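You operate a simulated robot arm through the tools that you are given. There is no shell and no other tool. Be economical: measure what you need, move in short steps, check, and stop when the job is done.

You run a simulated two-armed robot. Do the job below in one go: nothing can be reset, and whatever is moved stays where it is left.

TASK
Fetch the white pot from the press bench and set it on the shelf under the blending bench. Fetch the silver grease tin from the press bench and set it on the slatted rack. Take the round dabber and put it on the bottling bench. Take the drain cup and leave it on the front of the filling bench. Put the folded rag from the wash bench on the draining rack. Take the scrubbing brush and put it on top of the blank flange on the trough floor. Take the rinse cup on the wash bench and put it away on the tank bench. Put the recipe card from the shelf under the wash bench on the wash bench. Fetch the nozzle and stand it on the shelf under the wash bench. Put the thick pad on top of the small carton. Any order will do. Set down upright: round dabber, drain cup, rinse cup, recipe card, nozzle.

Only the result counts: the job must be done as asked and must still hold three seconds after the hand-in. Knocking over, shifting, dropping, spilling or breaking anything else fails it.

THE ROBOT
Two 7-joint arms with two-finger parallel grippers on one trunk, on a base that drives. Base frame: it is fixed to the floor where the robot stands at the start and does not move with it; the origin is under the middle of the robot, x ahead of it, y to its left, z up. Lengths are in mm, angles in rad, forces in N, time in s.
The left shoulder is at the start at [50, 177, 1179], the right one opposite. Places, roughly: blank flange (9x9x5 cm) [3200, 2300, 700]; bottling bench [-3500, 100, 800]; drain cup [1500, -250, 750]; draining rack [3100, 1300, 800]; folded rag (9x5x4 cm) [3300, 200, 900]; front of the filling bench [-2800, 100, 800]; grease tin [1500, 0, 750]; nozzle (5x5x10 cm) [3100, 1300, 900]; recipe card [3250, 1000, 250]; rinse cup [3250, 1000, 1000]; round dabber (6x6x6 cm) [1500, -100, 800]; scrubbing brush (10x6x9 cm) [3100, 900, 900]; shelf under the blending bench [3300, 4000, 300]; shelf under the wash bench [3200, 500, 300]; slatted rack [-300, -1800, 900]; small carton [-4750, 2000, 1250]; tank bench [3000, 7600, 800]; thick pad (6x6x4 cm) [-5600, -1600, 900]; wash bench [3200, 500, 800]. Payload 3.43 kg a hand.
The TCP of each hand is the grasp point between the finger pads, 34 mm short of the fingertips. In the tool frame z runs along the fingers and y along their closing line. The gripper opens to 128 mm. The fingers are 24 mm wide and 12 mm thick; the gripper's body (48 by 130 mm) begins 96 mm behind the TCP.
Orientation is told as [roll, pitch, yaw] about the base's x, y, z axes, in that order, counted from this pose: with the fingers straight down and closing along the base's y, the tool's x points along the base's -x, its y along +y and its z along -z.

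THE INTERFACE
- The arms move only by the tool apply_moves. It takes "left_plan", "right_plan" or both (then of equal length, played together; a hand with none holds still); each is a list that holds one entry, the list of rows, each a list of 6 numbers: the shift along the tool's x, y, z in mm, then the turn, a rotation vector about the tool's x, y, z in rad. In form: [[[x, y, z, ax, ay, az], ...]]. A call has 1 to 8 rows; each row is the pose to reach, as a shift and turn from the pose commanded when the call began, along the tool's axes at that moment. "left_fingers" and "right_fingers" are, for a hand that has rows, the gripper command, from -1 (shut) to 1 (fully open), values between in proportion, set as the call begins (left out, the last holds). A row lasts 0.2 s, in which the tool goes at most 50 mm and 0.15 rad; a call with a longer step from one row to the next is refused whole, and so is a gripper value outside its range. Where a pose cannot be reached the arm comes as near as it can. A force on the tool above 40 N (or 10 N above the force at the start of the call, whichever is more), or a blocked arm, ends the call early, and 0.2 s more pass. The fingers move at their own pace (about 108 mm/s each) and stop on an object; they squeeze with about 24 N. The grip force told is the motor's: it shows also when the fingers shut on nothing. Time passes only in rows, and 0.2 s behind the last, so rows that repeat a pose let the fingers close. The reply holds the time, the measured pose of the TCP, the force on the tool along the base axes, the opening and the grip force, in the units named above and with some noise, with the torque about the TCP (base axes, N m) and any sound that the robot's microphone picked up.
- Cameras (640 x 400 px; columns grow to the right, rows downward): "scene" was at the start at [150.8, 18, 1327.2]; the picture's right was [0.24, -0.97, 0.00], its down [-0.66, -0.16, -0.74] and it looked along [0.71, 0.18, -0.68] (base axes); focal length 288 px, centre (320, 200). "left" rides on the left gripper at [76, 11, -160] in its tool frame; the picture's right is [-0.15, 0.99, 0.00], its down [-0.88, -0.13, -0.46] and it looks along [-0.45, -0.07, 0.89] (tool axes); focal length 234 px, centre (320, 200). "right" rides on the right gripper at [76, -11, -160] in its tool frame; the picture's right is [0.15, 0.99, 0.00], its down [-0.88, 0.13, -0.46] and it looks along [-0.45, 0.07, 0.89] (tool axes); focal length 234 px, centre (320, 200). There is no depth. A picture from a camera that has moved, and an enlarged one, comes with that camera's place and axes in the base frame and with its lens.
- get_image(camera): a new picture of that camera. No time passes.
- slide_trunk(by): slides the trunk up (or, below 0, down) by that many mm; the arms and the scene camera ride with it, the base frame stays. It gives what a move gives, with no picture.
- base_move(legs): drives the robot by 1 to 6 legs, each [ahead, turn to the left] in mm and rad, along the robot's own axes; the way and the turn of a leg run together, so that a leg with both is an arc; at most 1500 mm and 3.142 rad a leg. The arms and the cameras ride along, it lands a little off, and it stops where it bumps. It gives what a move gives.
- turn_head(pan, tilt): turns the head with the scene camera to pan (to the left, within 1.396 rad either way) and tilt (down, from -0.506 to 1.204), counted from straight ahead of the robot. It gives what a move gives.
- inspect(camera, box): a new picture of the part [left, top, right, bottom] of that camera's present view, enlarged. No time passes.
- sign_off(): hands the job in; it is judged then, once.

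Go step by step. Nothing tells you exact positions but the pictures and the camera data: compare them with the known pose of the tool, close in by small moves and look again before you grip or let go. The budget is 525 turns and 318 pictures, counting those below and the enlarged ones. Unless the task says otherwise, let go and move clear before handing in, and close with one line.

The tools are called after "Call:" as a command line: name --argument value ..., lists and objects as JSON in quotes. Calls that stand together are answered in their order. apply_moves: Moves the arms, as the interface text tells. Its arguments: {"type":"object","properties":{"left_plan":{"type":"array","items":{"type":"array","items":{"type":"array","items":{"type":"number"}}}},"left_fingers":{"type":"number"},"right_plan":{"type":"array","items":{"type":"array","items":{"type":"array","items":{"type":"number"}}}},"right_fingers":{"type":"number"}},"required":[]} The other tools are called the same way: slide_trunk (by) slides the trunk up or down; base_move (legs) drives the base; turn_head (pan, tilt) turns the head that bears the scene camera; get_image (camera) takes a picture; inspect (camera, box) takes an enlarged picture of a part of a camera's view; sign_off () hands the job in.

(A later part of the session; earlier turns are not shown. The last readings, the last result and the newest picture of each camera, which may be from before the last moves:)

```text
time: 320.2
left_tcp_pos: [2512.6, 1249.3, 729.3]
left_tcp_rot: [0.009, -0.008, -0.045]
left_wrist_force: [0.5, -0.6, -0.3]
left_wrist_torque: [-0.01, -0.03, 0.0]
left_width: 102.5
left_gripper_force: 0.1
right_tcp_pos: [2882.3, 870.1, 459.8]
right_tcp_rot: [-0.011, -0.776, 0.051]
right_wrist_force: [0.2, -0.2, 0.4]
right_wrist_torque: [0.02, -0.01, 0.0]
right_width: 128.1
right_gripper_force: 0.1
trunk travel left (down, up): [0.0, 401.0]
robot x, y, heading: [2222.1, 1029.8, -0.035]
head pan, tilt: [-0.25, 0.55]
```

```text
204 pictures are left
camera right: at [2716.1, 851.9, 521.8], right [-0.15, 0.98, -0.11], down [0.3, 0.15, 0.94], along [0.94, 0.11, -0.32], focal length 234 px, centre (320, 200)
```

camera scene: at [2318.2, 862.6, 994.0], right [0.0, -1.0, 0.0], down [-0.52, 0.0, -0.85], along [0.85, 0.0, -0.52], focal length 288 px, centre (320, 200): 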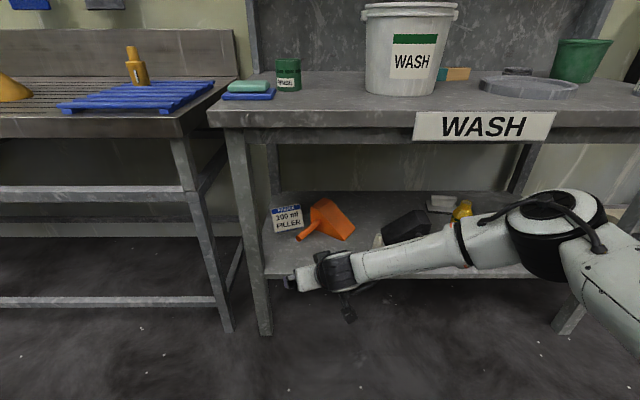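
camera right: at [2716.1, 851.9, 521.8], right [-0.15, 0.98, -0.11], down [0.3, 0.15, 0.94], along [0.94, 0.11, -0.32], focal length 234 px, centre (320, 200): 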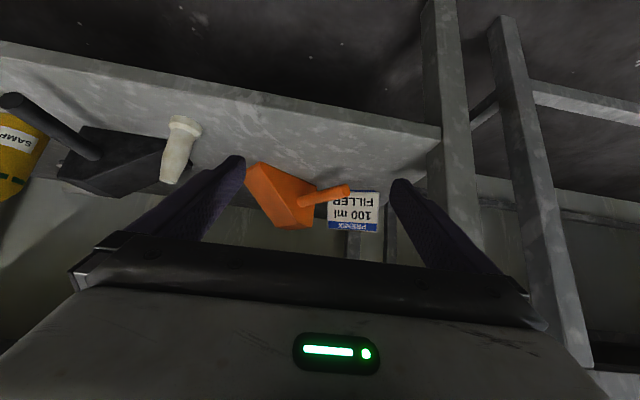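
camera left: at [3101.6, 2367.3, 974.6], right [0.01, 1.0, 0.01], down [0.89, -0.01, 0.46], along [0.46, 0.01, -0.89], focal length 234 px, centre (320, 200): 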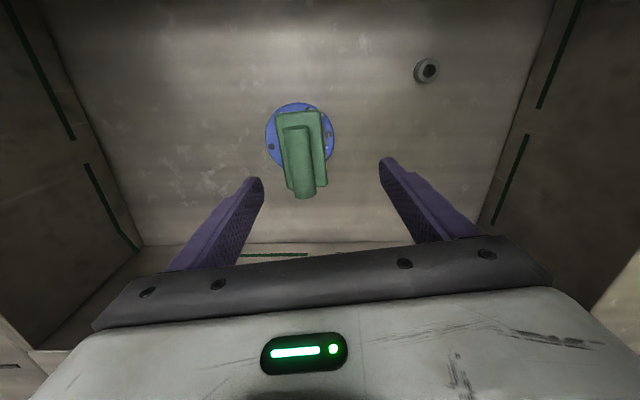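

Call:
apply_moves --right_plan '[[[0, 16, 0, 0.08, 0, 0.083], [0, 32, 0, 0.16, 0, 0.166], [0, 48, 0, 0.245, 0, 0.25]]]' --right_fingers 0.15

Call:
base_move --legs '[[0, 0.035], [170, 0]]'

Call:
get_image --camera "right"

Call:
get_image --camera "scene"

```text
time: 321.0
left_tcp_pos: [2513.7, 1249.1, 729.2]
left_tcp_rot: [0.009, -0.007, -0.048]
left_wrist_force: [0.7, -0.1, -0.9]
left_wrist_torque: [-0.02, 0.01, 0.02]
left_width: 102.5
left_gripper_force: 0.0
right_tcp_pos: [2881.4, 916.3, 461.9]
right_tcp_rot: [-0.008, -0.778, -0.302]
right_wrist_force: [0.7, 0.0, -1.0]
right_wrist_torque: [-0.02, 0.02, -0.07]
right_width: 73.8
right_gripper_force: 0.0
trunk travel left (down, up): [0.0, 401.0]
robot x, y, heading: [2222.6, 1031.6, -0.036]
head pan, tilt: [-0.25, 0.55]
```

```text
time: 322.9
left_tcp_pos: [2680.0, 1259.5, 729.3]
left_tcp_rot: [0.011, -0.01, -0.013]
left_wrist_force: [0.0, 0.1, -0.1]
left_wrist_torque: [0.03, 0.01, 0.0]
left_width: 102.6
left_gripper_force: 0.0
right_tcp_pos: [3058.8, 938.0, 460.3]
right_tcp_rot: [-0.008, -0.776, -0.268]
right_wrist_force: [0.3, 0.0, 0.5]
right_wrist_torque: [0.06, 0.0, 0.0]
right_width: 73.5
right_gripper_force: 0.0
trunk travel left (down, up): [0.0, 401.0]
robot x, y, heading: [2396.9, 1031.2, 0.003]
head pan, tilt: [-0.25, 0.55]
```

```text
203 pictures are left
camera right: at [2894.9, 973.6, 521.1], right [0.17, 0.98, -0.11], down [0.33, 0.05, 0.94], along [0.93, -0.19, -0.32], focal length 234 px, centre (320, 200)
```

right: 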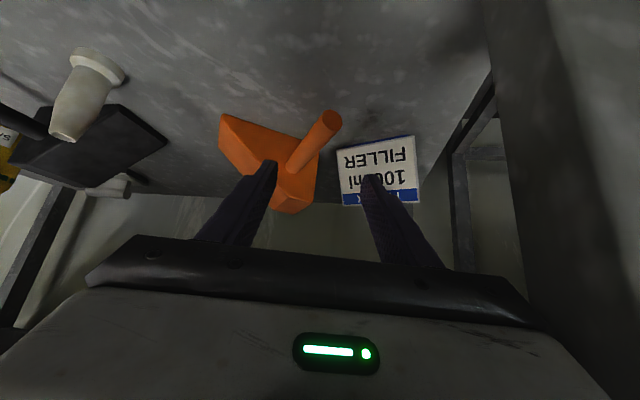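

```text
202 pictures are left
camera scene: at [2555.4, 1005.5, 994.1], right [-0.25, -0.97, 0.0], down [-0.51, 0.13, -0.85], along [0.83, -0.21, -0.52], focal length 288 px, centre (320, 200)
```

scene: 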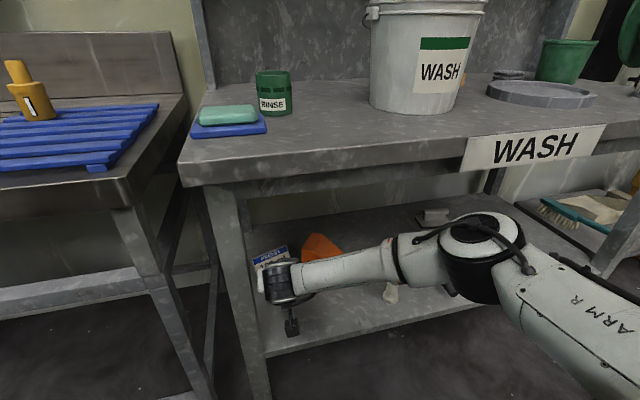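

Call:
apply_moves --right_plan '[[[-10, -4, 31, 0, 0, 0], [-20, -8, 62, 0, 0, 0], [-29, -12, 92, 0, 0, 0]]]'

Call:
get_image --camera "right"

```text
time: 323.7
left_tcp_pos: [2680.0, 1258.5, 729.0]
left_tcp_rot: [0.012, -0.008, -0.013]
left_wrist_force: [0.1, 0.6, 0.0]
left_wrist_torque: [0.03, 0.02, -0.01]
left_width: 102.2
left_gripper_force: 0.1
right_tcp_pos: [3137.3, 902.9, 414.9]
right_tcp_rot: [-0.009, -0.775, -0.265]
right_wrist_force: [-0.4, 0.3, -0.5]
right_wrist_torque: [-0.01, 0.06, 0.05]
right_width: 73.6
right_gripper_force: 0.1
trunk travel left (down, up): [0.0, 401.0]
robot x, y, heading: [2399.7, 1029.4, -0.004]
head pan, tilt: [-0.25, 0.55]
```

```text
201 pictures are left
camera right: at [2973.4, 937.8, 474.7], right [0.16, 0.98, -0.11], down [0.33, 0.05, 0.94], along [0.93, -0.19, -0.32], focal length 234 px, centre (320, 200)
```

right: 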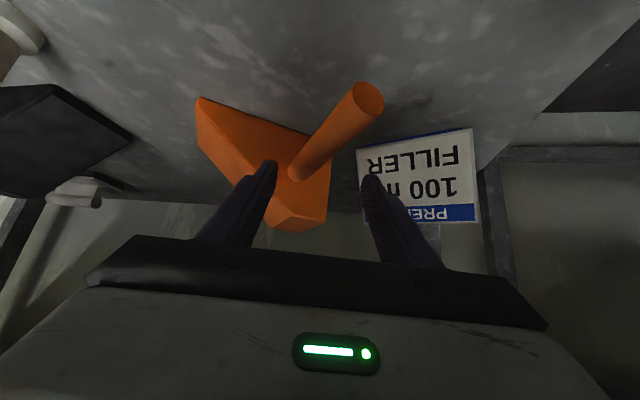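

Call:
apply_moves --right_plan '[[[19, 0, 19, 0, 0, 0], [37, 0, 38, 0, 0, 0]]]'

Call:
apply_moves --right_plan '[[[0, 0, 0, 0, 0, 0], [0, 0, 0, 0, 0, 0], [0, 0, 0, 0, 0, 0]]]' --right_fingers -1

Call:
get_image --camera "right"

```text
time: 324.3
left_tcp_pos: [2680.2, 1258.4, 729.8]
left_tcp_rot: [0.009, -0.009, -0.013]
left_wrist_force: [-0.9, 0.3, -0.6]
left_wrist_torque: [-0.01, 0.0, 0.03]
left_width: 102.4
left_gripper_force: 0.0
right_tcp_pos: [3129.0, 900.6, 383.9]
right_tcp_rot: [-0.008, -0.776, -0.269]
right_wrist_force: [0.6, 0.2, -0.1]
right_wrist_torque: [0.01, 0.01, -0.01]
right_width: 73.7
right_gripper_force: 0.0
right hand out of reach, approached as far as the arm can: row 1, 2
trunk travel left (down, up): [0.0, 401.0]
robot x, y, heading: [2393.5, 1024.5, -0.004]
head pan, tilt: [-0.25, 0.55]
```

```text
time: 325.1
left_tcp_pos: [2680.9, 1259.4, 729.2]
left_tcp_rot: [0.011, -0.01, -0.013]
left_wrist_force: [-1.1, -0.8, -0.7]
left_wrist_torque: [0.0, 0.0, 0.01]
left_width: 102.2
left_gripper_force: 0.0
right_tcp_pos: [3128.9, 900.3, 384.1]
right_tcp_rot: [-0.011, -0.777, -0.266]
right_wrist_force: [-0.4, -3.3, 0.0]
right_wrist_torque: [0.0, 0.28, -0.06]
right_width: 23.9
right_gripper_force: 24.4
trunk travel left (down, up): [0.0, 401.0]
robot x, y, heading: [2399.4, 1031.6, -0.007]
head pan, tilt: [-0.25, 0.55]
```

```text
200 pictures are left
camera right: at [2966.0, 934.3, 444.5], right [0.17, 0.98, -0.11], down [0.33, 0.05, 0.94], along [0.93, -0.19, -0.32], focal length 234 px, centre (320, 200)
```

right: 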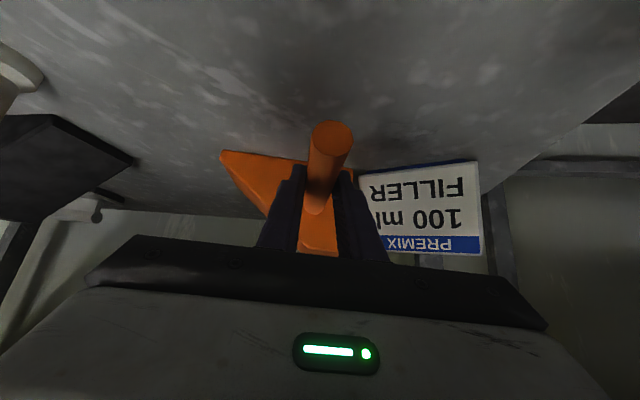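

The handle is gripped (24 mm) and aligned with the tool (yaw −0.26). I drag it back: base back 60 mm, then rotate and shift to the original spot.

Call:
base_move --legs '[[-60, 0]]'

Call:
apply_moves --right_plan '[[[3, -13, -3, -0.037, 0, -0.038], [7, -26, -7, -0.074, 0, -0.076], [10, -40, -10, -0.112, 0, -0.114], [14, -53, -13, -0.149, 0, -0.152], [17, -66, -16, -0.186, 0, -0.19]]]'

Call:
get_image --camera "right"

Call:
get_image --camera "scene"

```text
time: 326.1
left_tcp_pos: [2624.6, 1258.4, 728.8]
left_tcp_rot: [0.01, -0.008, -0.014]
left_wrist_force: [-1.0, -1.0, -0.1]
left_wrist_torque: [-0.01, -0.02, 0.02]
left_width: 102.1
left_gripper_force: 0.0
right_tcp_pos: [3070.7, 900.0, 384.3]
right_tcp_rot: [-0.008, -0.776, -0.268]
right_wrist_force: [-3.7, 2.3, -0.6]
right_wrist_torque: [-0.19, 0.41, -0.23]
right_width: 23.5
right_gripper_force: 23.8
trunk travel left (down, up): [0.0, 401.0]
robot x, y, heading: [2341.1, 1029.3, -0.007]
head pan, tilt: [-0.25, 0.55]
```

```text
time: 327.2
left_tcp_pos: [2623.2, 1258.3, 729.1]
left_tcp_rot: [0.011, -0.008, -0.015]
left_wrist_force: [-0.1, -0.2, 0.7]
left_wrist_torque: [-0.02, 0.03, -0.02]
left_width: 102.3
left_gripper_force: 0.2
right_tcp_pos: [3030.7, 840.9, 383.8]
right_tcp_rot: [-0.007, -0.775, -0.004]
right_wrist_force: [2.1, 0.2, 0.1]
right_wrist_torque: [0.05, -0.2, 0.24]
right_width: 23.7
right_gripper_force: 23.8
trunk travel left (down, up): [0.0, 401.0]
robot x, y, heading: [2342.7, 1031.1, -0.002]
head pan, tilt: [-0.25, 0.55]
```

```text
199 pictures are left
camera right: at [2865.0, 832.4, 445.2], right [-0.1, 0.99, -0.11], down [0.31, 0.13, 0.94], along [0.95, 0.06, -0.32], focal length 234 px, centre (320, 200)
```

right: 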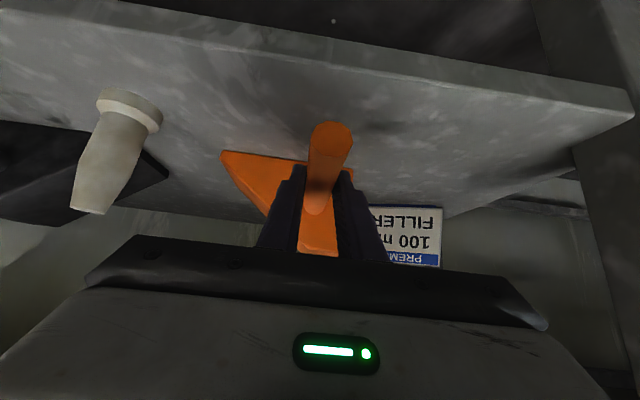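

```text
198 pictures are left
camera scene: at [2498.2, 1005.4, 994.0], right [-0.25, -0.97, 0.0], down [-0.51, 0.13, -0.85], along [0.83, -0.21, -0.52], focal length 288 px, centre (320, 200)
```

scene: 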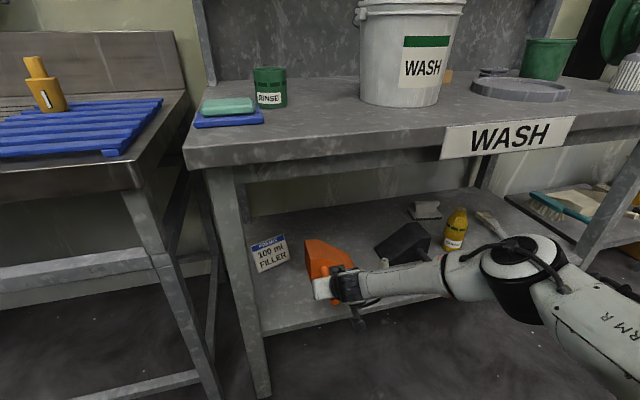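

The scoop looks back in place. I release, lift clear and verify the pose.

Call:
apply_moves --right_plan '[[[0, 0, 0, 0, 0, 0], [0, 0, 0, 0, 0, 0], [-20, 0, -20, 0, 0, 0], [-45, 0, -45, 0, 0, 0], [-45, 0, -95, 0, 0, 0]]]' --right_fingers 0.1

Call:
base_move --legs '[[-180, 0]]'

Call:
turn_head --pan -0.2 --tilt 0.55

Call:
inspect --camera "scene" --box '[260, 180, 410, 300]'

```text
time: 328.4
left_tcp_pos: [2622.9, 1259.2, 729.6]
left_tcp_rot: [0.011, -0.008, -0.015]
left_wrist_force: [-0.6, -0.7, 0.3]
left_wrist_torque: [0.01, 0.0, 0.02]
left_width: 102.5
left_gripper_force: 0.1
right_tcp_pos: [2993.3, 842.5, 482.6]
right_tcp_rot: [-0.009, -0.774, -0.001]
right_wrist_force: [-1.0, 1.0, -0.6]
right_wrist_torque: [-0.03, -0.01, -0.02]
right_width: 70.6
right_gripper_force: 0.0
trunk travel left (down, up): [0.0, 401.0]
robot x, y, heading: [2345.7, 1032.7, -0.005]
head pan, tilt: [-0.25, 0.55]
```

```text
time: 329.9
left_tcp_pos: [2447.0, 1259.6, 729.2]
left_tcp_rot: [0.01, -0.008, -0.017]
left_wrist_force: [-0.1, -0.2, -0.1]
left_wrist_torque: [0.0, 0.04, -0.02]
left_width: 102.4
left_gripper_force: 0.1
right_tcp_pos: [2816.6, 840.9, 481.7]
right_tcp_rot: [-0.008, -0.774, -0.003]
right_wrist_force: [0.3, 1.3, -0.5]
right_wrist_torque: [0.04, 0.0, -0.01]
right_width: 70.3
right_gripper_force: 0.0
trunk travel left (down, up): [0.0, 401.0]
robot x, y, heading: [2164.7, 1029.2, -0.002]
head pan, tilt: [-0.25, 0.55]
```

```text
time: 330.6
left_tcp_pos: [2446.0, 1258.5, 729.3]
left_tcp_rot: [0.01, -0.009, -0.014]
left_wrist_force: [-0.3, -0.3, 0.8]
left_wrist_torque: [0.0, -0.03, 0.01]
left_width: 102.4
left_gripper_force: 0.0
right_tcp_pos: [2816.8, 841.5, 482.2]
right_tcp_rot: [-0.008, -0.775, -0.002]
right_wrist_force: [-1.3, -0.1, 0.8]
right_wrist_torque: [0.01, -0.05, 0.04]
right_width: 70.5
right_gripper_force: 0.1
trunk travel left (down, up): [0.0, 401.0]
robot x, y, heading: [2160.9, 1031.0, -0.003]
head pan, tilt: [-0.201, 0.55]
```

```text
3.33 times, centred on (335, 240) of scene
camera zoom: at [2322.1, 1010.1, 994.0], right [-0.2, -0.98, 0.0], down [-0.51, 0.11, -0.85], along [0.83, -0.17, -0.52], focal length 960 px, centre (270, 67)
```

zoom: 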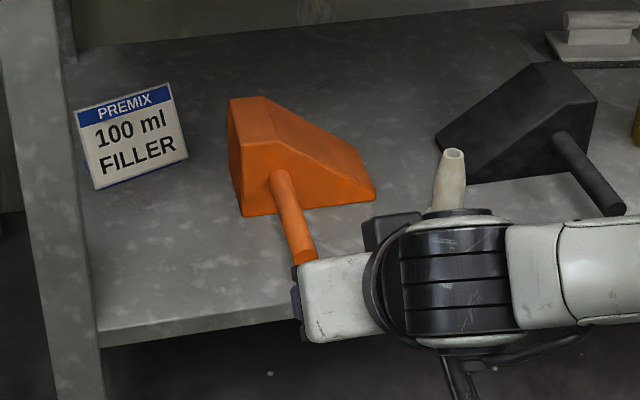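

The scoop is back within a few mm of its original pose. Now the card again, this time approaching high (above the handle) and descending onto it.

Call:
base_move --legs '[[0, -1.035], [189, 0], [0, 1.288]]'

Call:
apply_moves --right_plan '[[[0, 0, 0, -0.02, 0, -0.02], [0, 0, 0, -0.042, 0, -0.043], [0, 0, 0, -0.056, 0, -0.057]]]' --right_fingers 1

Call:
get_image --camera "right"

```text
time: 337.9
left_tcp_pos: [2465.3, 1178.4, 730.5]
left_tcp_rot: [0.008, -0.009, 0.285]
left_wrist_force: [-0.3, -0.2, 0.0]
left_wrist_torque: [-0.01, 0.04, -0.02]
left_width: 102.4
left_gripper_force: 0.0
right_tcp_pos: [2942.8, 887.3, 482.3]
right_tcp_rot: [-0.007, -0.775, 0.294]
right_wrist_force: [-0.5, 0.4, -0.5]
right_wrist_torque: [0.01, -0.02, -0.04]
right_width: 70.2
right_gripper_force: 0.1
trunk travel left (down, up): [0.0, 401.0]
robot x, y, heading: [2264.7, 876.3, 0.294]
head pan, tilt: [-0.201, 0.55]
```

```text
time: 338.6
left_tcp_pos: [2464.9, 1177.8, 728.7]
left_tcp_rot: [0.009, -0.009, 0.282]
left_wrist_force: [-0.2, 0.8, 1.2]
left_wrist_torque: [0.02, 0.02, -0.01]
left_width: 102.4
left_gripper_force: 0.2
right_tcp_pos: [2942.4, 887.7, 483.2]
right_tcp_rot: [-0.007, -0.774, 0.375]
right_wrist_force: [0.1, -0.8, -0.7]
right_wrist_torque: [0.0, -0.01, 0.03]
right_width: 128.0
right_gripper_force: 0.1
trunk travel left (down, up): [0.0, 401.0]
robot x, y, heading: [2260.8, 876.8, 0.295]
head pan, tilt: [-0.201, 0.55]
```

```text
196 pictures are left
camera right: at [2791.3, 817.9, 544.1], right [-0.46, 0.88, -0.11], down [0.24, 0.24, 0.94], along [0.86, 0.4, -0.32], focal length 234 px, centre (320, 200)
```

right: 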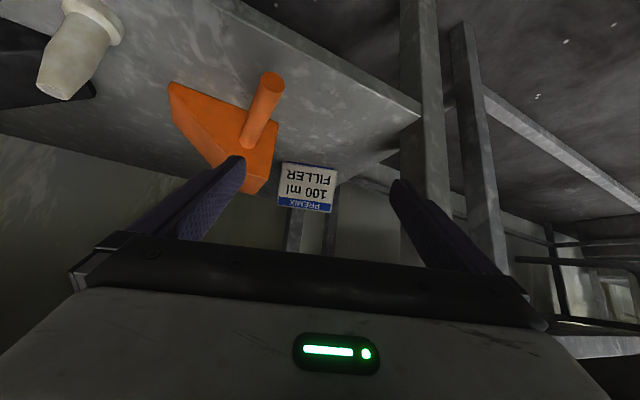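

Call:
base_move --legs '[[215, 0]]'

Call:
get_image --camera "right"

```text
time: 340.3
left_tcp_pos: [2664.6, 1239.0, 730.3]
left_tcp_rot: [0.01, -0.009, 0.287]
left_wrist_force: [-0.2, -0.2, 0.2]
left_wrist_torque: [0.02, -0.01, 0.0]
left_width: 102.3
left_gripper_force: 0.0
right_tcp_pos: [3142.9, 951.8, 482.2]
right_tcp_rot: [-0.007, -0.774, 0.378]
right_wrist_force: [-0.1, 0.4, 0.8]
right_wrist_torque: [-0.01, -0.03, 0.0]
right_width: 128.1
right_gripper_force: 0.1
trunk travel left (down, up): [0.0, 401.0]
robot x, y, heading: [2465.6, 934.9, 0.299]
head pan, tilt: [-0.201, 0.55]
```

```text
195 pictures are left
camera right: at [2992.3, 880.1, 544.0], right [-0.46, 0.88, -0.11], down [0.24, 0.24, 0.94], along [0.86, 0.4, -0.32], focal length 234 px, centre (320, 200)
```

right: 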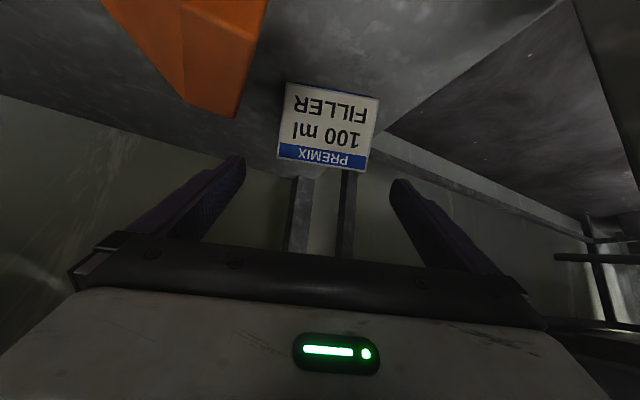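

Call:
apply_moves --right_plan '[[[-17, 1, 38, 0.013, 0, 0.013], [-34, 3, 75, 0.027, 0, 0.027]]]'

Call:
get_image --camera "right"

```text
time: 340.9
left_tcp_pos: [2665.8, 1238.4, 728.8]
left_tcp_rot: [0.01, -0.009, 0.287]
left_wrist_force: [0.0, -0.6, 0.2]
left_wrist_torque: [0.04, -0.03, 0.03]
left_width: 102.2
left_gripper_force: 0.0
right_tcp_pos: [3213.9, 979.0, 453.0]
right_tcp_rot: [-0.009, -0.774, 0.341]
right_wrist_force: [0.2, -0.1, -0.7]
right_wrist_torque: [0.04, 0.01, 0.03]
right_width: 128.0
right_gripper_force: 0.0
trunk travel left (down, up): [0.0, 401.0]
robot x, y, heading: [2463.0, 939.1, 0.299]
head pan, tilt: [-0.201, 0.55]
```

```text
194 pictures are left
camera right: at [3060.2, 915.6, 513.9], right [-0.42, 0.9, -0.11], down [0.25, 0.23, 0.94], along [0.87, 0.37, -0.32], focal length 234 px, centre (320, 200)
```

right: 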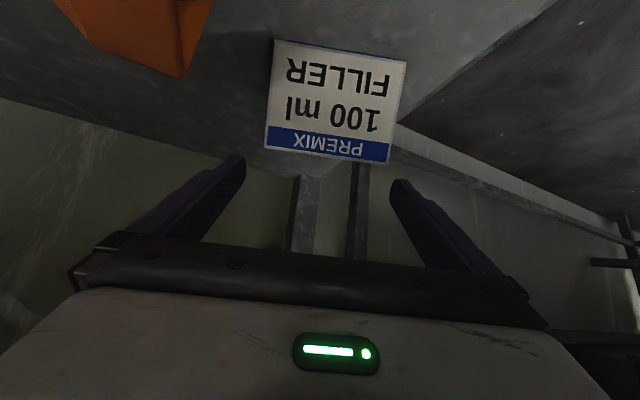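

Alignment: shift 4 mm left and descend beside the card's edges.

Call:
apply_moves --right_plan '[[[0, 4, 0, 0, 0, 0], [14, 4, 14, 0, 0, 0], [28, 4, 29, 0, 0, 0]]]'

Call:
get_image --camera "right"

```text
time: 341.7
left_tcp_pos: [2664.7, 1238.4, 729.9]
left_tcp_rot: [0.011, -0.008, 0.287]
left_wrist_force: [-0.3, -0.4, -0.8]
left_wrist_torque: [0.0, -0.01, 0.02]
left_width: 102.6
left_gripper_force: 0.1
right_tcp_pos: [3213.0, 983.5, 413.2]
right_tcp_rot: [-0.009, -0.776, 0.34]
right_wrist_force: [0.1, 0.2, 0.3]
right_wrist_torque: [0.0, 0.0, 0.03]
right_width: 128.1
right_gripper_force: 0.1
trunk travel left (down, up): [0.0, 401.0]
robot x, y, heading: [2464.3, 937.5, 0.297]
head pan, tilt: [-0.201, 0.55]
```

```text
193 pictures are left
camera right: at [3059.6, 920.2, 474.0], right [-0.42, 0.9, -0.11], down [0.25, 0.23, 0.94], along [0.87, 0.37, -0.32], focal length 234 px, centre (320, 200)
```

right: 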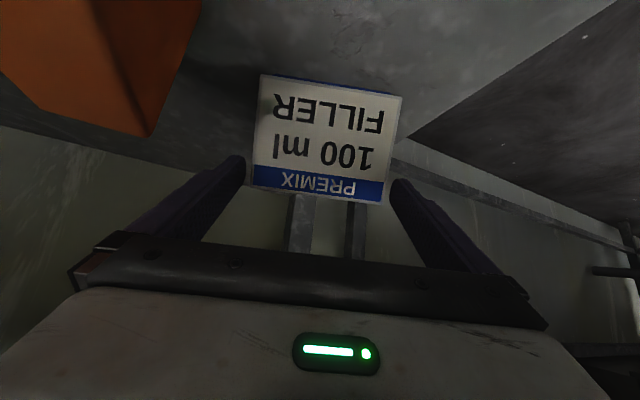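

Well centred between the fingers. Continue down 35 mm.

Call:
apply_moves --right_plan '[[[12, 0, 12, 0, 0, 0], [25, 0, 25, 0, 0, 0]]]'

Call:
get_image --camera "right"

```text
time: 342.3
left_tcp_pos: [2666.0, 1238.9, 730.1]
left_tcp_rot: [0.01, -0.009, 0.286]
left_wrist_force: [0.8, -0.2, -0.6]
left_wrist_torque: [-0.03, 0.01, -0.04]
left_width: 102.3
left_gripper_force: 0.0
right_tcp_pos: [3211.9, 983.9, 376.8]
right_tcp_rot: [-0.006, -0.775, 0.338]
right_wrist_force: [-0.2, -0.4, 0.6]
right_wrist_torque: [0.02, 0.01, 0.01]
right_width: 127.8
right_gripper_force: 0.0
trunk travel left (down, up): [0.0, 401.0]
robot x, y, heading: [2463.4, 938.8, 0.301]
head pan, tilt: [-0.201, 0.55]
```

```text
192 pictures are left
camera right: at [3058.1, 919.7, 438.3], right [-0.42, 0.9, -0.11], down [0.25, 0.23, 0.94], along [0.87, 0.37, -0.32], focal length 234 px, centre (320, 200)
```

right: 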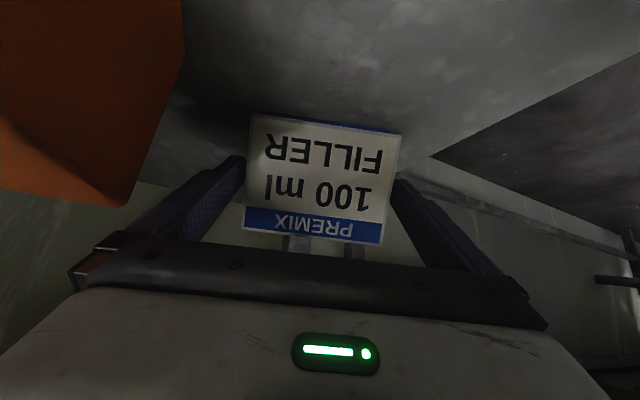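

The card sits between the fingers; I close.

Call:
apply_moves --right_plan '[[[0, 0, 0, 0, 0, 0], [0, 0, 0, 0, 0, 0], [0, 0, 0, 0, 0, 0]]]' --right_fingers -1

Call:
get_image --camera "right"

```text
time: 343.1
left_tcp_pos: [2665.0, 1238.8, 729.5]
left_tcp_rot: [0.01, -0.007, 0.287]
left_wrist_force: [0.6, 0.5, -0.5]
left_wrist_torque: [0.0, 0.0, 0.02]
left_width: 102.1
left_gripper_force: 0.1
right_tcp_pos: [3211.5, 984.8, 376.0]
right_tcp_rot: [-0.006, -0.774, 0.342]
right_wrist_force: [0.4, 0.5, 0.1]
right_wrist_torque: [0.02, 0.01, 0.0]
right_width: 114.9
right_gripper_force: 24.3
trunk travel left (down, up): [0.0, 401.0]
robot x, y, heading: [2461.7, 938.1, 0.295]
head pan, tilt: [-0.201, 0.55]
```

```text
191 pictures are left
camera right: at [3057.9, 919.9, 438.3], right [-0.42, 0.9, -0.11], down [0.25, 0.23, 0.94], along [0.87, 0.37, -0.32], focal length 234 px, centre (320, 200)
```

right: 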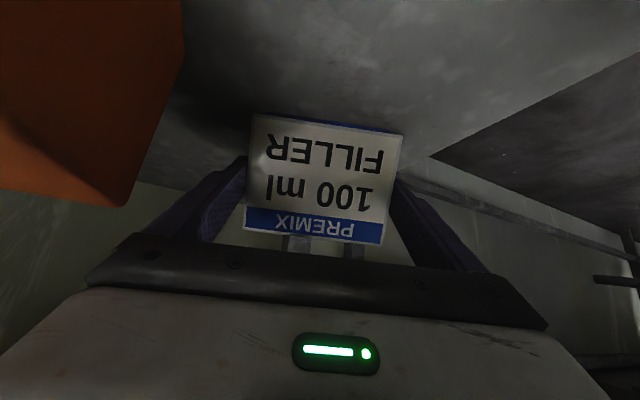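

Held at 115 mm. Lift 90 mm above the scoop handle and back out.

Call:
apply_moves --right_plan '[[[-14, 0, -14, 0, 0, 0], [-32, 0, -32, 0, 0, 0], [-50, 0, -51, 0, 0, 0], [-66, 0, -67, 0, 0, 0]]]'

Call:
get_image --camera "right"

Call:
base_move --legs '[[-420, 0]]'

Call:
get_image --camera "scene"

```text
time: 344.1
left_tcp_pos: [2666.6, 1239.6, 729.7]
left_tcp_rot: [0.011, -0.009, 0.287]
left_wrist_force: [0.0, -0.8, 0.3]
left_wrist_torque: [0.02, 0.03, -0.03]
left_width: 102.5
left_gripper_force: 0.0
right_tcp_pos: [3210.0, 985.5, 468.8]
right_tcp_rot: [-0.009, -0.773, 0.341]
right_wrist_force: [-0.9, -0.4, -1.2]
right_wrist_torque: [-0.02, 0.0, -0.02]
right_width: 114.9
right_gripper_force: 24.4
trunk travel left (down, up): [0.0, 401.0]
robot x, y, heading: [2466.1, 935.6, 0.297]
head pan, tilt: [-0.201, 0.55]
```

```text
190 pictures are left
camera right: at [3056.3, 922.2, 531.0], right [-0.42, 0.9, -0.11], down [0.25, 0.23, 0.94], along [0.87, 0.37, -0.32], focal length 234 px, centre (320, 200)
```

right: 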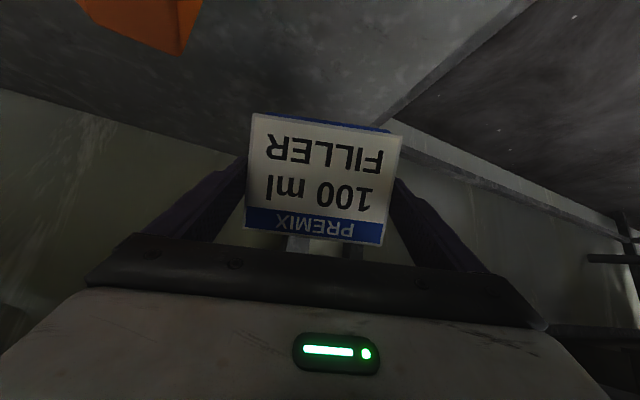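

```text
time: 346.7
left_tcp_pos: [2262.7, 1115.9, 730.0]
left_tcp_rot: [0.01, -0.009, 0.284]
left_wrist_force: [0.5, 0.1, -0.7]
left_wrist_torque: [-0.03, 0.0, -0.01]
left_width: 102.7
left_gripper_force: 0.0
right_tcp_pos: [2807.0, 861.0, 468.4]
right_tcp_rot: [-0.009, -0.774, 0.339]
right_wrist_force: [0.6, -0.3, -1.1]
right_wrist_torque: [0.01, 0.0, 0.03]
right_width: 115.2
right_gripper_force: 24.3
trunk travel left (down, up): [0.0, 401.0]
robot x, y, heading: [2061.0, 815.7, 0.298]
head pan, tilt: [-0.201, 0.55]
```

```text
189 pictures are left
camera scene: at [2217.5, 841.0, 994.0], right [0.1, -1.0, 0.0], down [-0.52, -0.05, -0.85], along [0.85, 0.08, -0.52], focal length 288 px, centre (320, 200)
```

scene: 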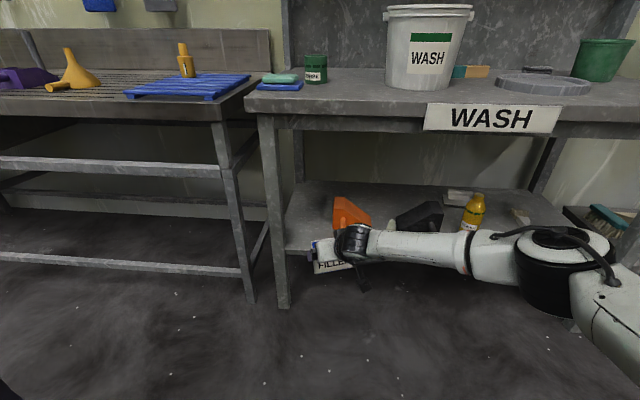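

The card is out. Now raise it and bring it to the bench-top front area around (3000,850), where the brush was.

Call:
base_move --legs '[[0, 0.716], [180, 0], [0, -1.01], [-80, 0]]'

Call:
slide_trunk --by 395

Call:
apply_moves --right_plan '[[[-20, 0, -36, 0, 0, 0], [-40, 0, -72, 0, 0, 0], [-56, 0, -108, 0, 0, 0]]]'

Call:
turn_head --pan -0.1 --tilt 0.55

Call:
get_image --camera "scene"

```text
time: 353.3
left_tcp_pos: [2352.6, 1207.2, 730.1]
left_tcp_rot: [0.012, -0.009, 0.019]
left_wrist_force: [-0.2, 0.0, 0.2]
left_wrist_torque: [0.0, -0.04, -0.04]
left_width: 102.4
left_gripper_force: 0.0
right_tcp_pos: [2809.5, 820.7, 469.3]
right_tcp_rot: [-0.008, -0.773, 0.07]
right_wrist_force: [-0.6, -0.5, -1.0]
right_wrist_torque: [-0.03, 0.01, -0.04]
right_width: 115.1
right_gripper_force: 23.9
trunk travel left (down, up): [0.0, 401.0]
robot x, y, heading: [2077.8, 968.1, 0.024]
head pan, tilt: [-0.201, 0.55]
```

```text
time: 357.1
left_tcp_pos: [2353.2, 1207.6, 1125.4]
left_tcp_rot: [0.009, -0.008, 0.018]
left_wrist_force: [-0.1, -0.8, -0.8]
left_wrist_torque: [-0.03, -0.01, 0.05]
left_width: 102.3
left_gripper_force: 0.1
right_tcp_pos: [2809.9, 820.3, 863.0]
right_tcp_rot: [-0.008, -0.774, 0.071]
right_wrist_force: [-0.2, -0.3, -0.4]
right_wrist_torque: [0.02, -0.03, 0.01]
right_width: 115.0
right_gripper_force: 23.3
trunk travel left (down, up): [-395.0, 6.0]
robot x, y, heading: [2077.3, 967.3, 0.03]
head pan, tilt: [-0.201, 0.55]
```

```text
time: 357.9
left_tcp_pos: [2351.2, 1207.7, 1124.5]
left_tcp_rot: [0.01, -0.008, 0.018]
left_wrist_force: [-0.5, 0.5, 0.0]
left_wrist_torque: [0.01, 0.0, -0.01]
left_width: 102.6
left_gripper_force: 0.1
right_tcp_pos: [2775.3, 820.6, 981.6]
right_tcp_rot: [-0.007, -0.774, 0.073]
right_wrist_force: [-1.2, 0.6, -0.7]
right_wrist_torque: [0.0, 0.01, 0.02]
right_width: 115.1
right_gripper_force: 23.7
trunk travel left (down, up): [-395.0, 6.0]
robot x, y, heading: [2079.1, 970.9, 0.035]
head pan, tilt: [-0.201, 0.55]
```

```text
time: 358.6
left_tcp_pos: [2351.4, 1208.1, 1124.2]
left_tcp_rot: [0.01, -0.008, 0.019]
left_wrist_force: [-0.5, -0.5, -0.7]
left_wrist_torque: [0.02, -0.03, -0.02]
left_width: 102.3
left_gripper_force: 0.0
right_tcp_pos: [2775.0, 821.3, 981.1]
right_tcp_rot: [-0.009, -0.773, 0.072]
right_wrist_force: [-0.2, 0.1, -0.8]
right_wrist_torque: [0.02, 0.02, 0.03]
right_width: 114.8
right_gripper_force: 24.1
trunk travel left (down, up): [-395.0, 6.0]
robot x, y, heading: [2075.2, 970.3, 0.032]
head pan, tilt: [-0.099, 0.55]
```

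```text
188 pictures are left
camera scene: at [2237.3, 963.8, 1389.0], right [-0.07, -1.0, 0.0], down [-0.52, 0.04, -0.85], along [0.85, -0.06, -0.52], focal length 288 px, centre (320, 200)
```

scene: 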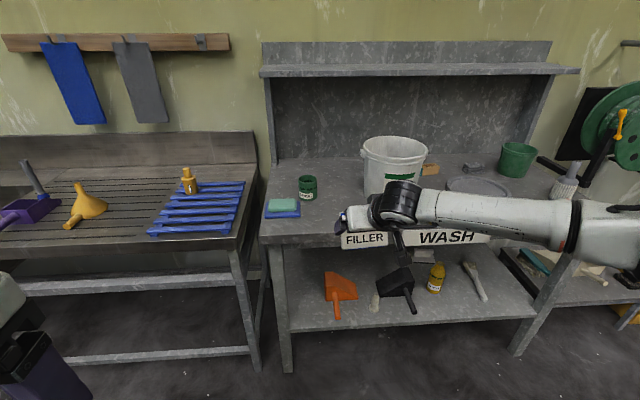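

Call:
base_move --legs '[[0, -0.03], [215, 0]]'

Call:
apply_moves --right_plan '[[[0, 25, 0, 0, 0, 0], [14, 45, 14, 0, 0, 0], [32, 45, 32, 0, 0, 0]]]'

Call:
get_image --camera "right"

Call:
get_image --camera "scene"

```text
time: 360.6
left_tcp_pos: [2572.7, 1196.9, 1123.7]
left_tcp_rot: [0.011, -0.009, -0.017]
left_wrist_force: [0.1, 0.3, 0.4]
left_wrist_torque: [-0.01, 0.07, 0.0]
left_width: 102.6
left_gripper_force: 0.1
right_tcp_pos: [2982.0, 794.1, 981.0]
right_tcp_rot: [-0.011, -0.773, 0.032]
right_wrist_force: [0.2, -0.4, -1.3]
right_wrist_torque: [0.0, -0.02, 0.04]
right_width: 115.3
right_gripper_force: 23.8
trunk travel left (down, up): [-395.0, 6.0]
robot x, y, heading: [2287.1, 971.6, -0.005]
head pan, tilt: [-0.099, 0.55]
```

```text
time: 361.4
left_tcp_pos: [2571.9, 1194.6, 1124.2]
left_tcp_rot: [0.01, -0.01, -0.019]
left_wrist_force: [-0.1, 0.3, 0.2]
left_wrist_torque: [0.03, -0.03, -0.03]
left_width: 102.8
left_gripper_force: 0.1
right_tcp_pos: [2979.7, 837.0, 936.8]
right_tcp_rot: [-0.007, -0.773, 0.034]
right_wrist_force: [0.4, 0.1, 0.1]
right_wrist_torque: [-0.02, 0.0, 0.01]
right_width: 115.5
right_gripper_force: 24.2
trunk travel left (down, up): [-395.0, 6.0]
robot x, y, heading: [2288.3, 969.1, -0.007]
head pan, tilt: [-0.099, 0.55]
```

```text
187 pictures are left
camera right: at [2813.7, 822.9, 998.8], right [-0.13, 0.99, -0.11], down [0.31, 0.14, 0.94], along [0.94, 0.09, -0.32], focal length 234 px, centre (320, 200)
```

right: 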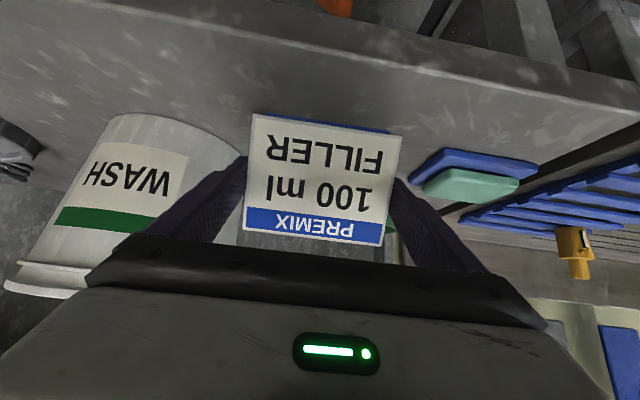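

```text
186 pictures are left
camera scene: at [2448.8, 956.9, 1389.0], right [-0.11, -0.99, 0.0], down [-0.52, 0.06, -0.85], along [0.85, -0.09, -0.52], focal length 288 px, centre (320, 200)
```

scene: 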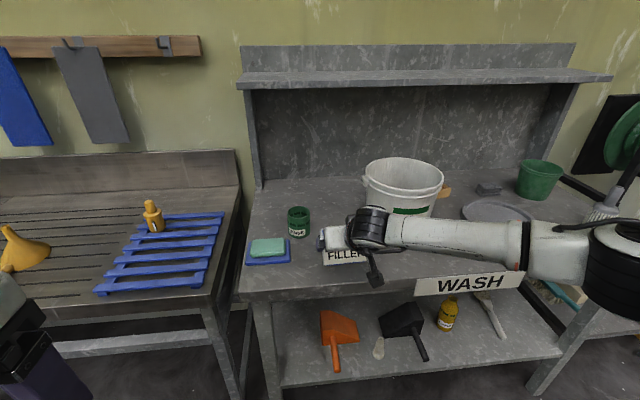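

I move 20 mm further in and lower to contact.

Call:
apply_moves --right_plan '[[[-14, 0, 14, 0, 0, 0], [0, 0, 28, 0, 0, 0], [7, 0, 35, 0, 0, 0], [10, 0, 38, 0, 0, 0], [13, 0, 41, 0, 0, 0], [15, 0, 43, 0, 0, 0], [17, 0, 45, 0, 0, 0], [19, 0, 47, 0, 0, 0]]]'

Call:
get_image --camera "right"

```text
time: 363.2
left_tcp_pos: [2571.2, 1195.2, 1125.6]
left_tcp_rot: [0.011, -0.01, -0.019]
left_wrist_force: [0.2, 0.6, -0.8]
left_wrist_torque: [-0.01, -0.02, 0.06]
left_width: 102.1
left_gripper_force: 0.0
right_tcp_pos: [3000.8, 839.0, 893.6]
right_tcp_rot: [-0.007, -0.783, 0.035]
right_wrist_force: [2.8, -1.4, 17.7]
right_wrist_torque: [-0.08, -0.23, 0.01]
right_width: 115.9
right_gripper_force: 24.1
trunk travel left (down, up): [-395.0, 6.0]
robot x, y, heading: [2292.2, 969.7, -0.006]
head pan, tilt: [-0.099, 0.55]
```

```text
185 pictures are left
camera right: at [2834.0, 824.5, 953.3], right [-0.13, 0.99, -0.11], down [0.3, 0.14, 0.94], along [0.95, 0.09, -0.31], focal length 234 px, centre (320, 200)
```

right: 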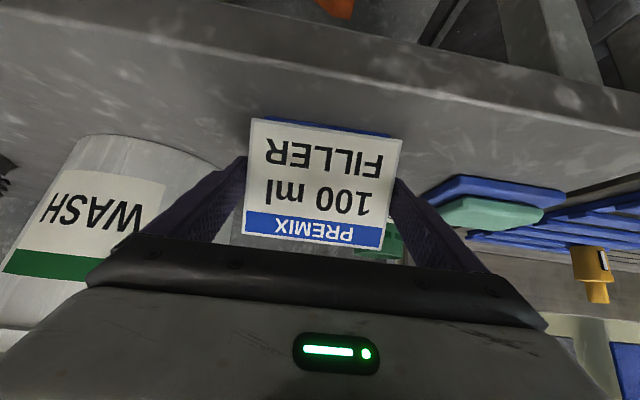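

Contact. I ease off, open, and withdraw straight back.

Call:
apply_moves --right_plan '[[[-1.5, 0, -1.5, 0, 0, 0], [-1.5, 0, -1.5, 0, 0, 0], [-1.5, 0, -1.5, 0, 0, 0], [20, 0, -25, 0, 0, 0], [45, 0, -52, 0, 0, 0], [70, 0, -85, 0, 0, 0], [80, 0, -125, 0, 0, 0]]]' --right_fingers 1

Call:
get_image --camera "scene"

Call:
get_image --camera "right"

```text
time: 364.8
left_tcp_pos: [2573.1, 1195.9, 1125.5]
left_tcp_rot: [0.01, -0.008, -0.02]
left_wrist_force: [0.2, 0.7, -0.2]
left_wrist_torque: [0.02, 0.0, 0.0]
left_width: 102.2
left_gripper_force: 0.1
right_tcp_pos: [2852.9, 836.5, 923.8]
right_tcp_rot: [-0.009, -0.775, 0.034]
right_wrist_force: [-0.1, -0.3, -0.2]
right_wrist_torque: [0.0, -0.01, -0.01]
right_width: 127.8
right_gripper_force: 0.1
trunk travel left (down, up): [-395.0, 6.0]
robot x, y, heading: [2282.6, 965.8, -0.007]
head pan, tilt: [-0.099, 0.55]
```

```text
184 pictures are left
camera scene: at [2448.1, 957.1, 1389.1], right [-0.11, -0.99, 0.0], down [-0.52, 0.06, -0.85], along [0.85, -0.09, -0.52], focal length 288 px, centre (320, 200)
```

scene: 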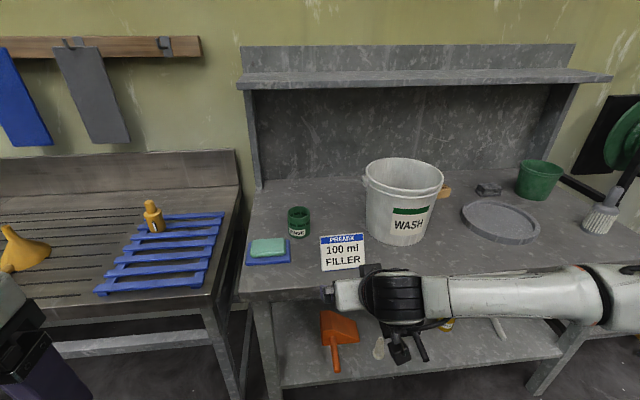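

```text
183 pictures are left
camera right: at [2686.6, 821.5, 984.8], right [-0.13, 0.99, -0.11], down [0.31, 0.14, 0.94], along [0.94, 0.09, -0.32], focal length 234 px, centre (320, 200)
```

right: 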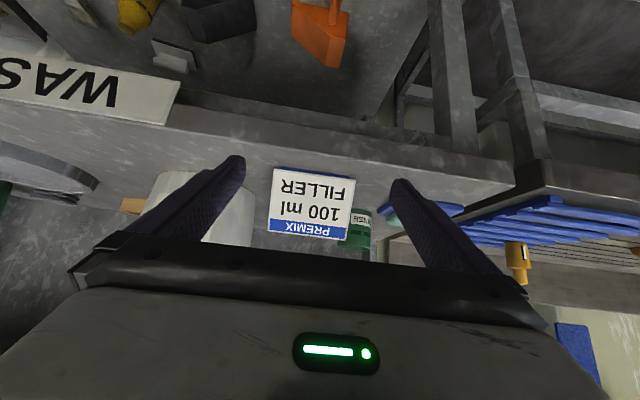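

The card stands on the bench. Next the folded rag at ≈(3316,235). I drive along to it and look.

Call:
base_move --legs '[[-90, 0], [0, -1.564], [585, 0], [0, 1.571]]'

Call:
turn_head --pan -0.1 --tilt 0.5

Call:
get_image --camera "scene"

```text
time: 376.7
left_tcp_pos: [2457.9, 614.9, 1124.5]
left_tcp_rot: [0.01, -0.008, 0.026]
left_wrist_force: [-1.1, -0.4, 0.5]
left_wrist_torque: [-0.01, -0.02, -0.03]
left_width: 102.5
left_gripper_force: 0.2
right_tcp_pos: [2754.4, 267.0, 924.0]
right_tcp_rot: [-0.01, -0.775, 0.078]
right_wrist_force: [0.2, 0.3, 0.3]
right_wrist_torque: [0.01, -0.01, 0.0]
right_width: 128.1
right_gripper_force: 0.1
trunk travel left (down, up): [-395.0, 6.0]
robot x, y, heading: [2184.1, 371.3, 0.036]
head pan, tilt: [-0.099, 0.55]
```

```text
time: 377.3
left_tcp_pos: [2458.1, 614.5, 1123.6]
left_tcp_rot: [0.01, -0.009, 0.026]
left_wrist_force: [-0.7, 0.2, 0.5]
left_wrist_torque: [-0.01, -0.06, -0.02]
left_width: 102.8
left_gripper_force: 0.0
right_tcp_pos: [2754.2, 267.1, 922.0]
right_tcp_rot: [-0.009, -0.774, 0.078]
right_wrist_force: [0.5, 0.5, -0.6]
right_wrist_torque: [0.0, 0.02, -0.02]
right_width: 128.0
right_gripper_force: 0.0
trunk travel left (down, up): [-395.0, 6.0]
robot x, y, heading: [2187.7, 376.9, 0.036]
head pan, tilt: [-0.099, 0.499]
```

```text
182 pictures are left
camera scene: at [2345.8, 369.8, 1393.6], right [-0.06, -1.0, 0.0], down [-0.48, 0.03, -0.88], along [0.88, -0.05, -0.48], focal length 288 px, centre (320, 200)
```

scene: 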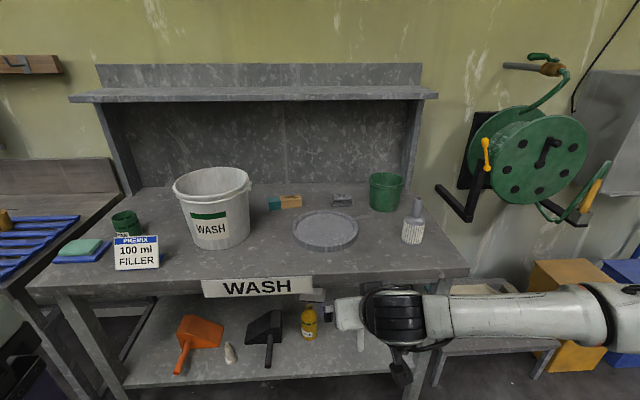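

Call:
apply_moves --right_plan '[[[-28, 0, -28, 0.02, 0, 0.02], [-28, 0, -28, 0.05, 0, 0.05]]]'

Call:
base_move --legs '[[0, -0.036], [310, 0]]'

Call:
get_image --camera "right"

Call:
get_image --camera "scene"

```text
time: 377.9
left_tcp_pos: [2457.7, 614.7, 1124.2]
left_tcp_rot: [0.012, -0.009, 0.026]
left_wrist_force: [0.6, 0.9, -0.2]
left_wrist_torque: [-0.01, 0.01, 0.03]
left_width: 102.6
left_gripper_force: 0.1
right_tcp_pos: [2753.4, 267.7, 962.9]
right_tcp_rot: [-0.009, -0.772, 0.01]
right_wrist_force: [1.0, -0.1, 0.1]
right_wrist_torque: [0.02, 0.01, -0.01]
right_width: 128.1
right_gripper_force: 0.0
trunk travel left (down, up): [-395.0, 6.0]
robot x, y, heading: [2187.9, 372.9, 0.036]
head pan, tilt: [-0.099, 0.499]
```

```text
time: 380.4
left_tcp_pos: [2768.7, 605.6, 1124.3]
left_tcp_rot: [0.011, -0.008, -0.011]
left_wrist_force: [0.3, -0.1, 0.9]
left_wrist_torque: [0.0, 0.0, 0.01]
left_width: 102.2
left_gripper_force: 0.0
right_tcp_pos: [3050.1, 247.6, 961.6]
right_tcp_rot: [-0.009, -0.773, -0.026]
right_wrist_force: [-0.3, 0.4, -0.6]
right_wrist_torque: [0.04, 0.0, -0.02]
right_width: 127.8
right_gripper_force: 0.1
trunk travel left (down, up): [-395.0, 6.0]
robot x, y, heading: [2484.8, 369.7, 0.002]
head pan, tilt: [-0.099, 0.499]
```

```text
181 pictures are left
camera right: at [2884.4, 244.1, 1023.8], right [-0.07, 0.99, -0.11], down [0.32, 0.13, 0.94], along [0.95, 0.03, -0.32], focal length 234 px, centre (320, 200)
```

right: 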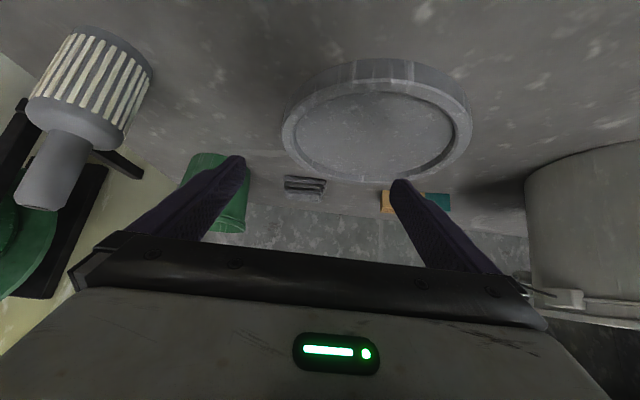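

```text
180 pictures are left
camera scene: at [2647.3, 364.7, 1393.5], right [-0.1, -1.0, 0.0], down [-0.48, 0.05, -0.88], along [0.87, -0.09, -0.48], focal length 288 px, centre (320, 200)
```

scene: 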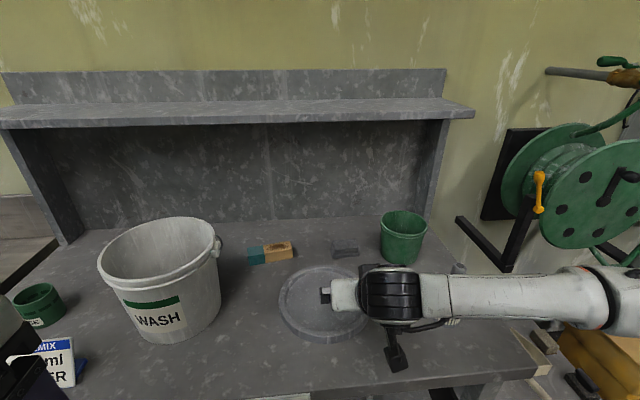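

Rag at ≈(3308,222). I move in closer, hand kept high, then lower the trunk.

Call:
base_move --legs '[[45, 0]]'

Call:
apply_moves --right_plan '[[[-31, -6, 17, 0, 0, 0], [-62, -11, 34, 0, 0, 0], [-93, -17, 51, 0, 0, 0], [-123, -22, 67, 0, 0, 0]]]'

Call:
slide_trunk --by -80

Call:
get_image --camera "right"

Call:
get_image --camera "scene"

```text
time: 381.3
left_tcp_pos: [2812.0, 605.6, 1123.7]
left_tcp_rot: [0.009, -0.006, -0.006]
left_wrist_force: [-0.5, -0.2, -0.1]
left_wrist_torque: [0.0, 0.02, -0.01]
left_width: 102.6
left_gripper_force: 0.1
right_tcp_pos: [3097.0, 249.4, 961.9]
right_tcp_rot: [-0.01, -0.773, -0.026]
right_wrist_force: [0.6, 1.2, 0.4]
right_wrist_torque: [0.0, 0.01, 0.01]
right_width: 127.8
right_gripper_force: 0.0
trunk travel left (down, up): [-395.0, 6.0]
robot x, y, heading: [2528.3, 375.2, 0.005]
head pan, tilt: [-0.099, 0.499]
```

```text
time: 382.3
left_tcp_pos: [2812.2, 606.9, 1124.4]
left_tcp_rot: [0.01, -0.008, -0.008]
left_wrist_force: [-0.8, 0.3, -0.4]
left_wrist_torque: [-0.01, 0.01, -0.03]
left_width: 102.5
left_gripper_force: 0.0
right_tcp_pos: [3230.7, 221.1, 999.3]
right_tcp_rot: [-0.008, -0.776, -0.025]
right_wrist_force: [-0.3, -0.3, 0.0]
right_wrist_torque: [-0.01, -0.02, -0.02]
right_width: 127.8
right_gripper_force: 0.0
trunk travel left (down, up): [-395.0, 6.0]
robot x, y, heading: [2529.4, 376.6, 0.0]
head pan, tilt: [-0.099, 0.499]
```

```text
time: 383.4
left_tcp_pos: [2811.9, 605.8, 1044.7]
left_tcp_rot: [0.009, -0.01, -0.008]
left_wrist_force: [0.5, 0.3, 0.4]
left_wrist_torque: [0.01, 0.0, -0.01]
left_width: 102.4
left_gripper_force: 0.1
right_tcp_pos: [3229.9, 221.4, 920.1]
right_tcp_rot: [-0.009, -0.778, -0.025]
right_wrist_force: [0.3, 0.9, 0.3]
right_wrist_torque: [0.0, 0.03, 0.01]
right_width: 128.0
right_gripper_force: 0.0
trunk travel left (down, up): [-315.0, 86.0]
robot x, y, heading: [2531.9, 375.1, 0.002]
head pan, tilt: [-0.099, 0.499]
```

```text
179 pictures are left
camera right: at [3063.4, 215.5, 981.2], right [-0.07, 0.99, -0.11], down [0.31, 0.13, 0.94], along [0.95, 0.04, -0.32], focal length 234 px, centre (320, 200)
```

right: 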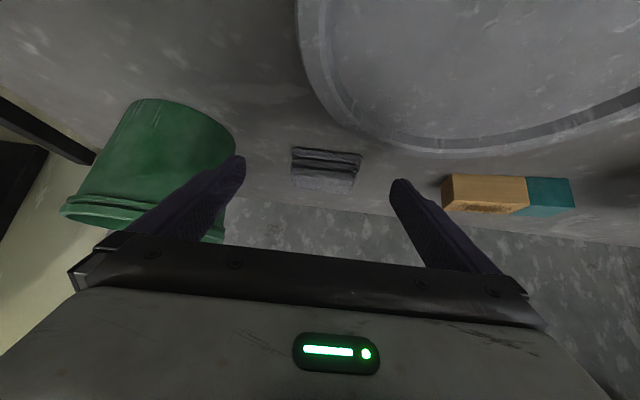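

```text
178 pictures are left
camera scene: at [2691.6, 365.1, 1313.7], right [-0.1, -1.0, 0.0], down [-0.48, 0.05, -0.88], along [0.87, -0.08, -0.48], focal length 288 px, centre (320, 200)
```

scene: 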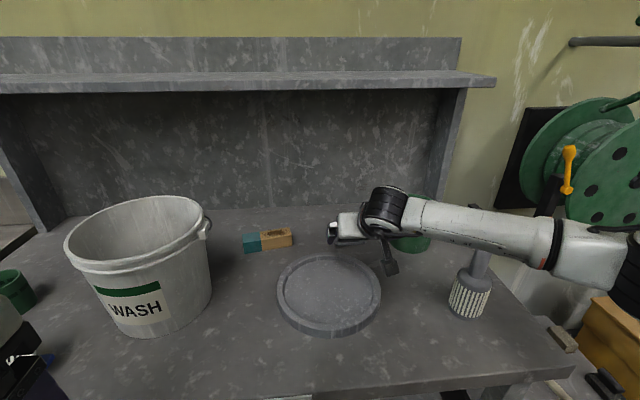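

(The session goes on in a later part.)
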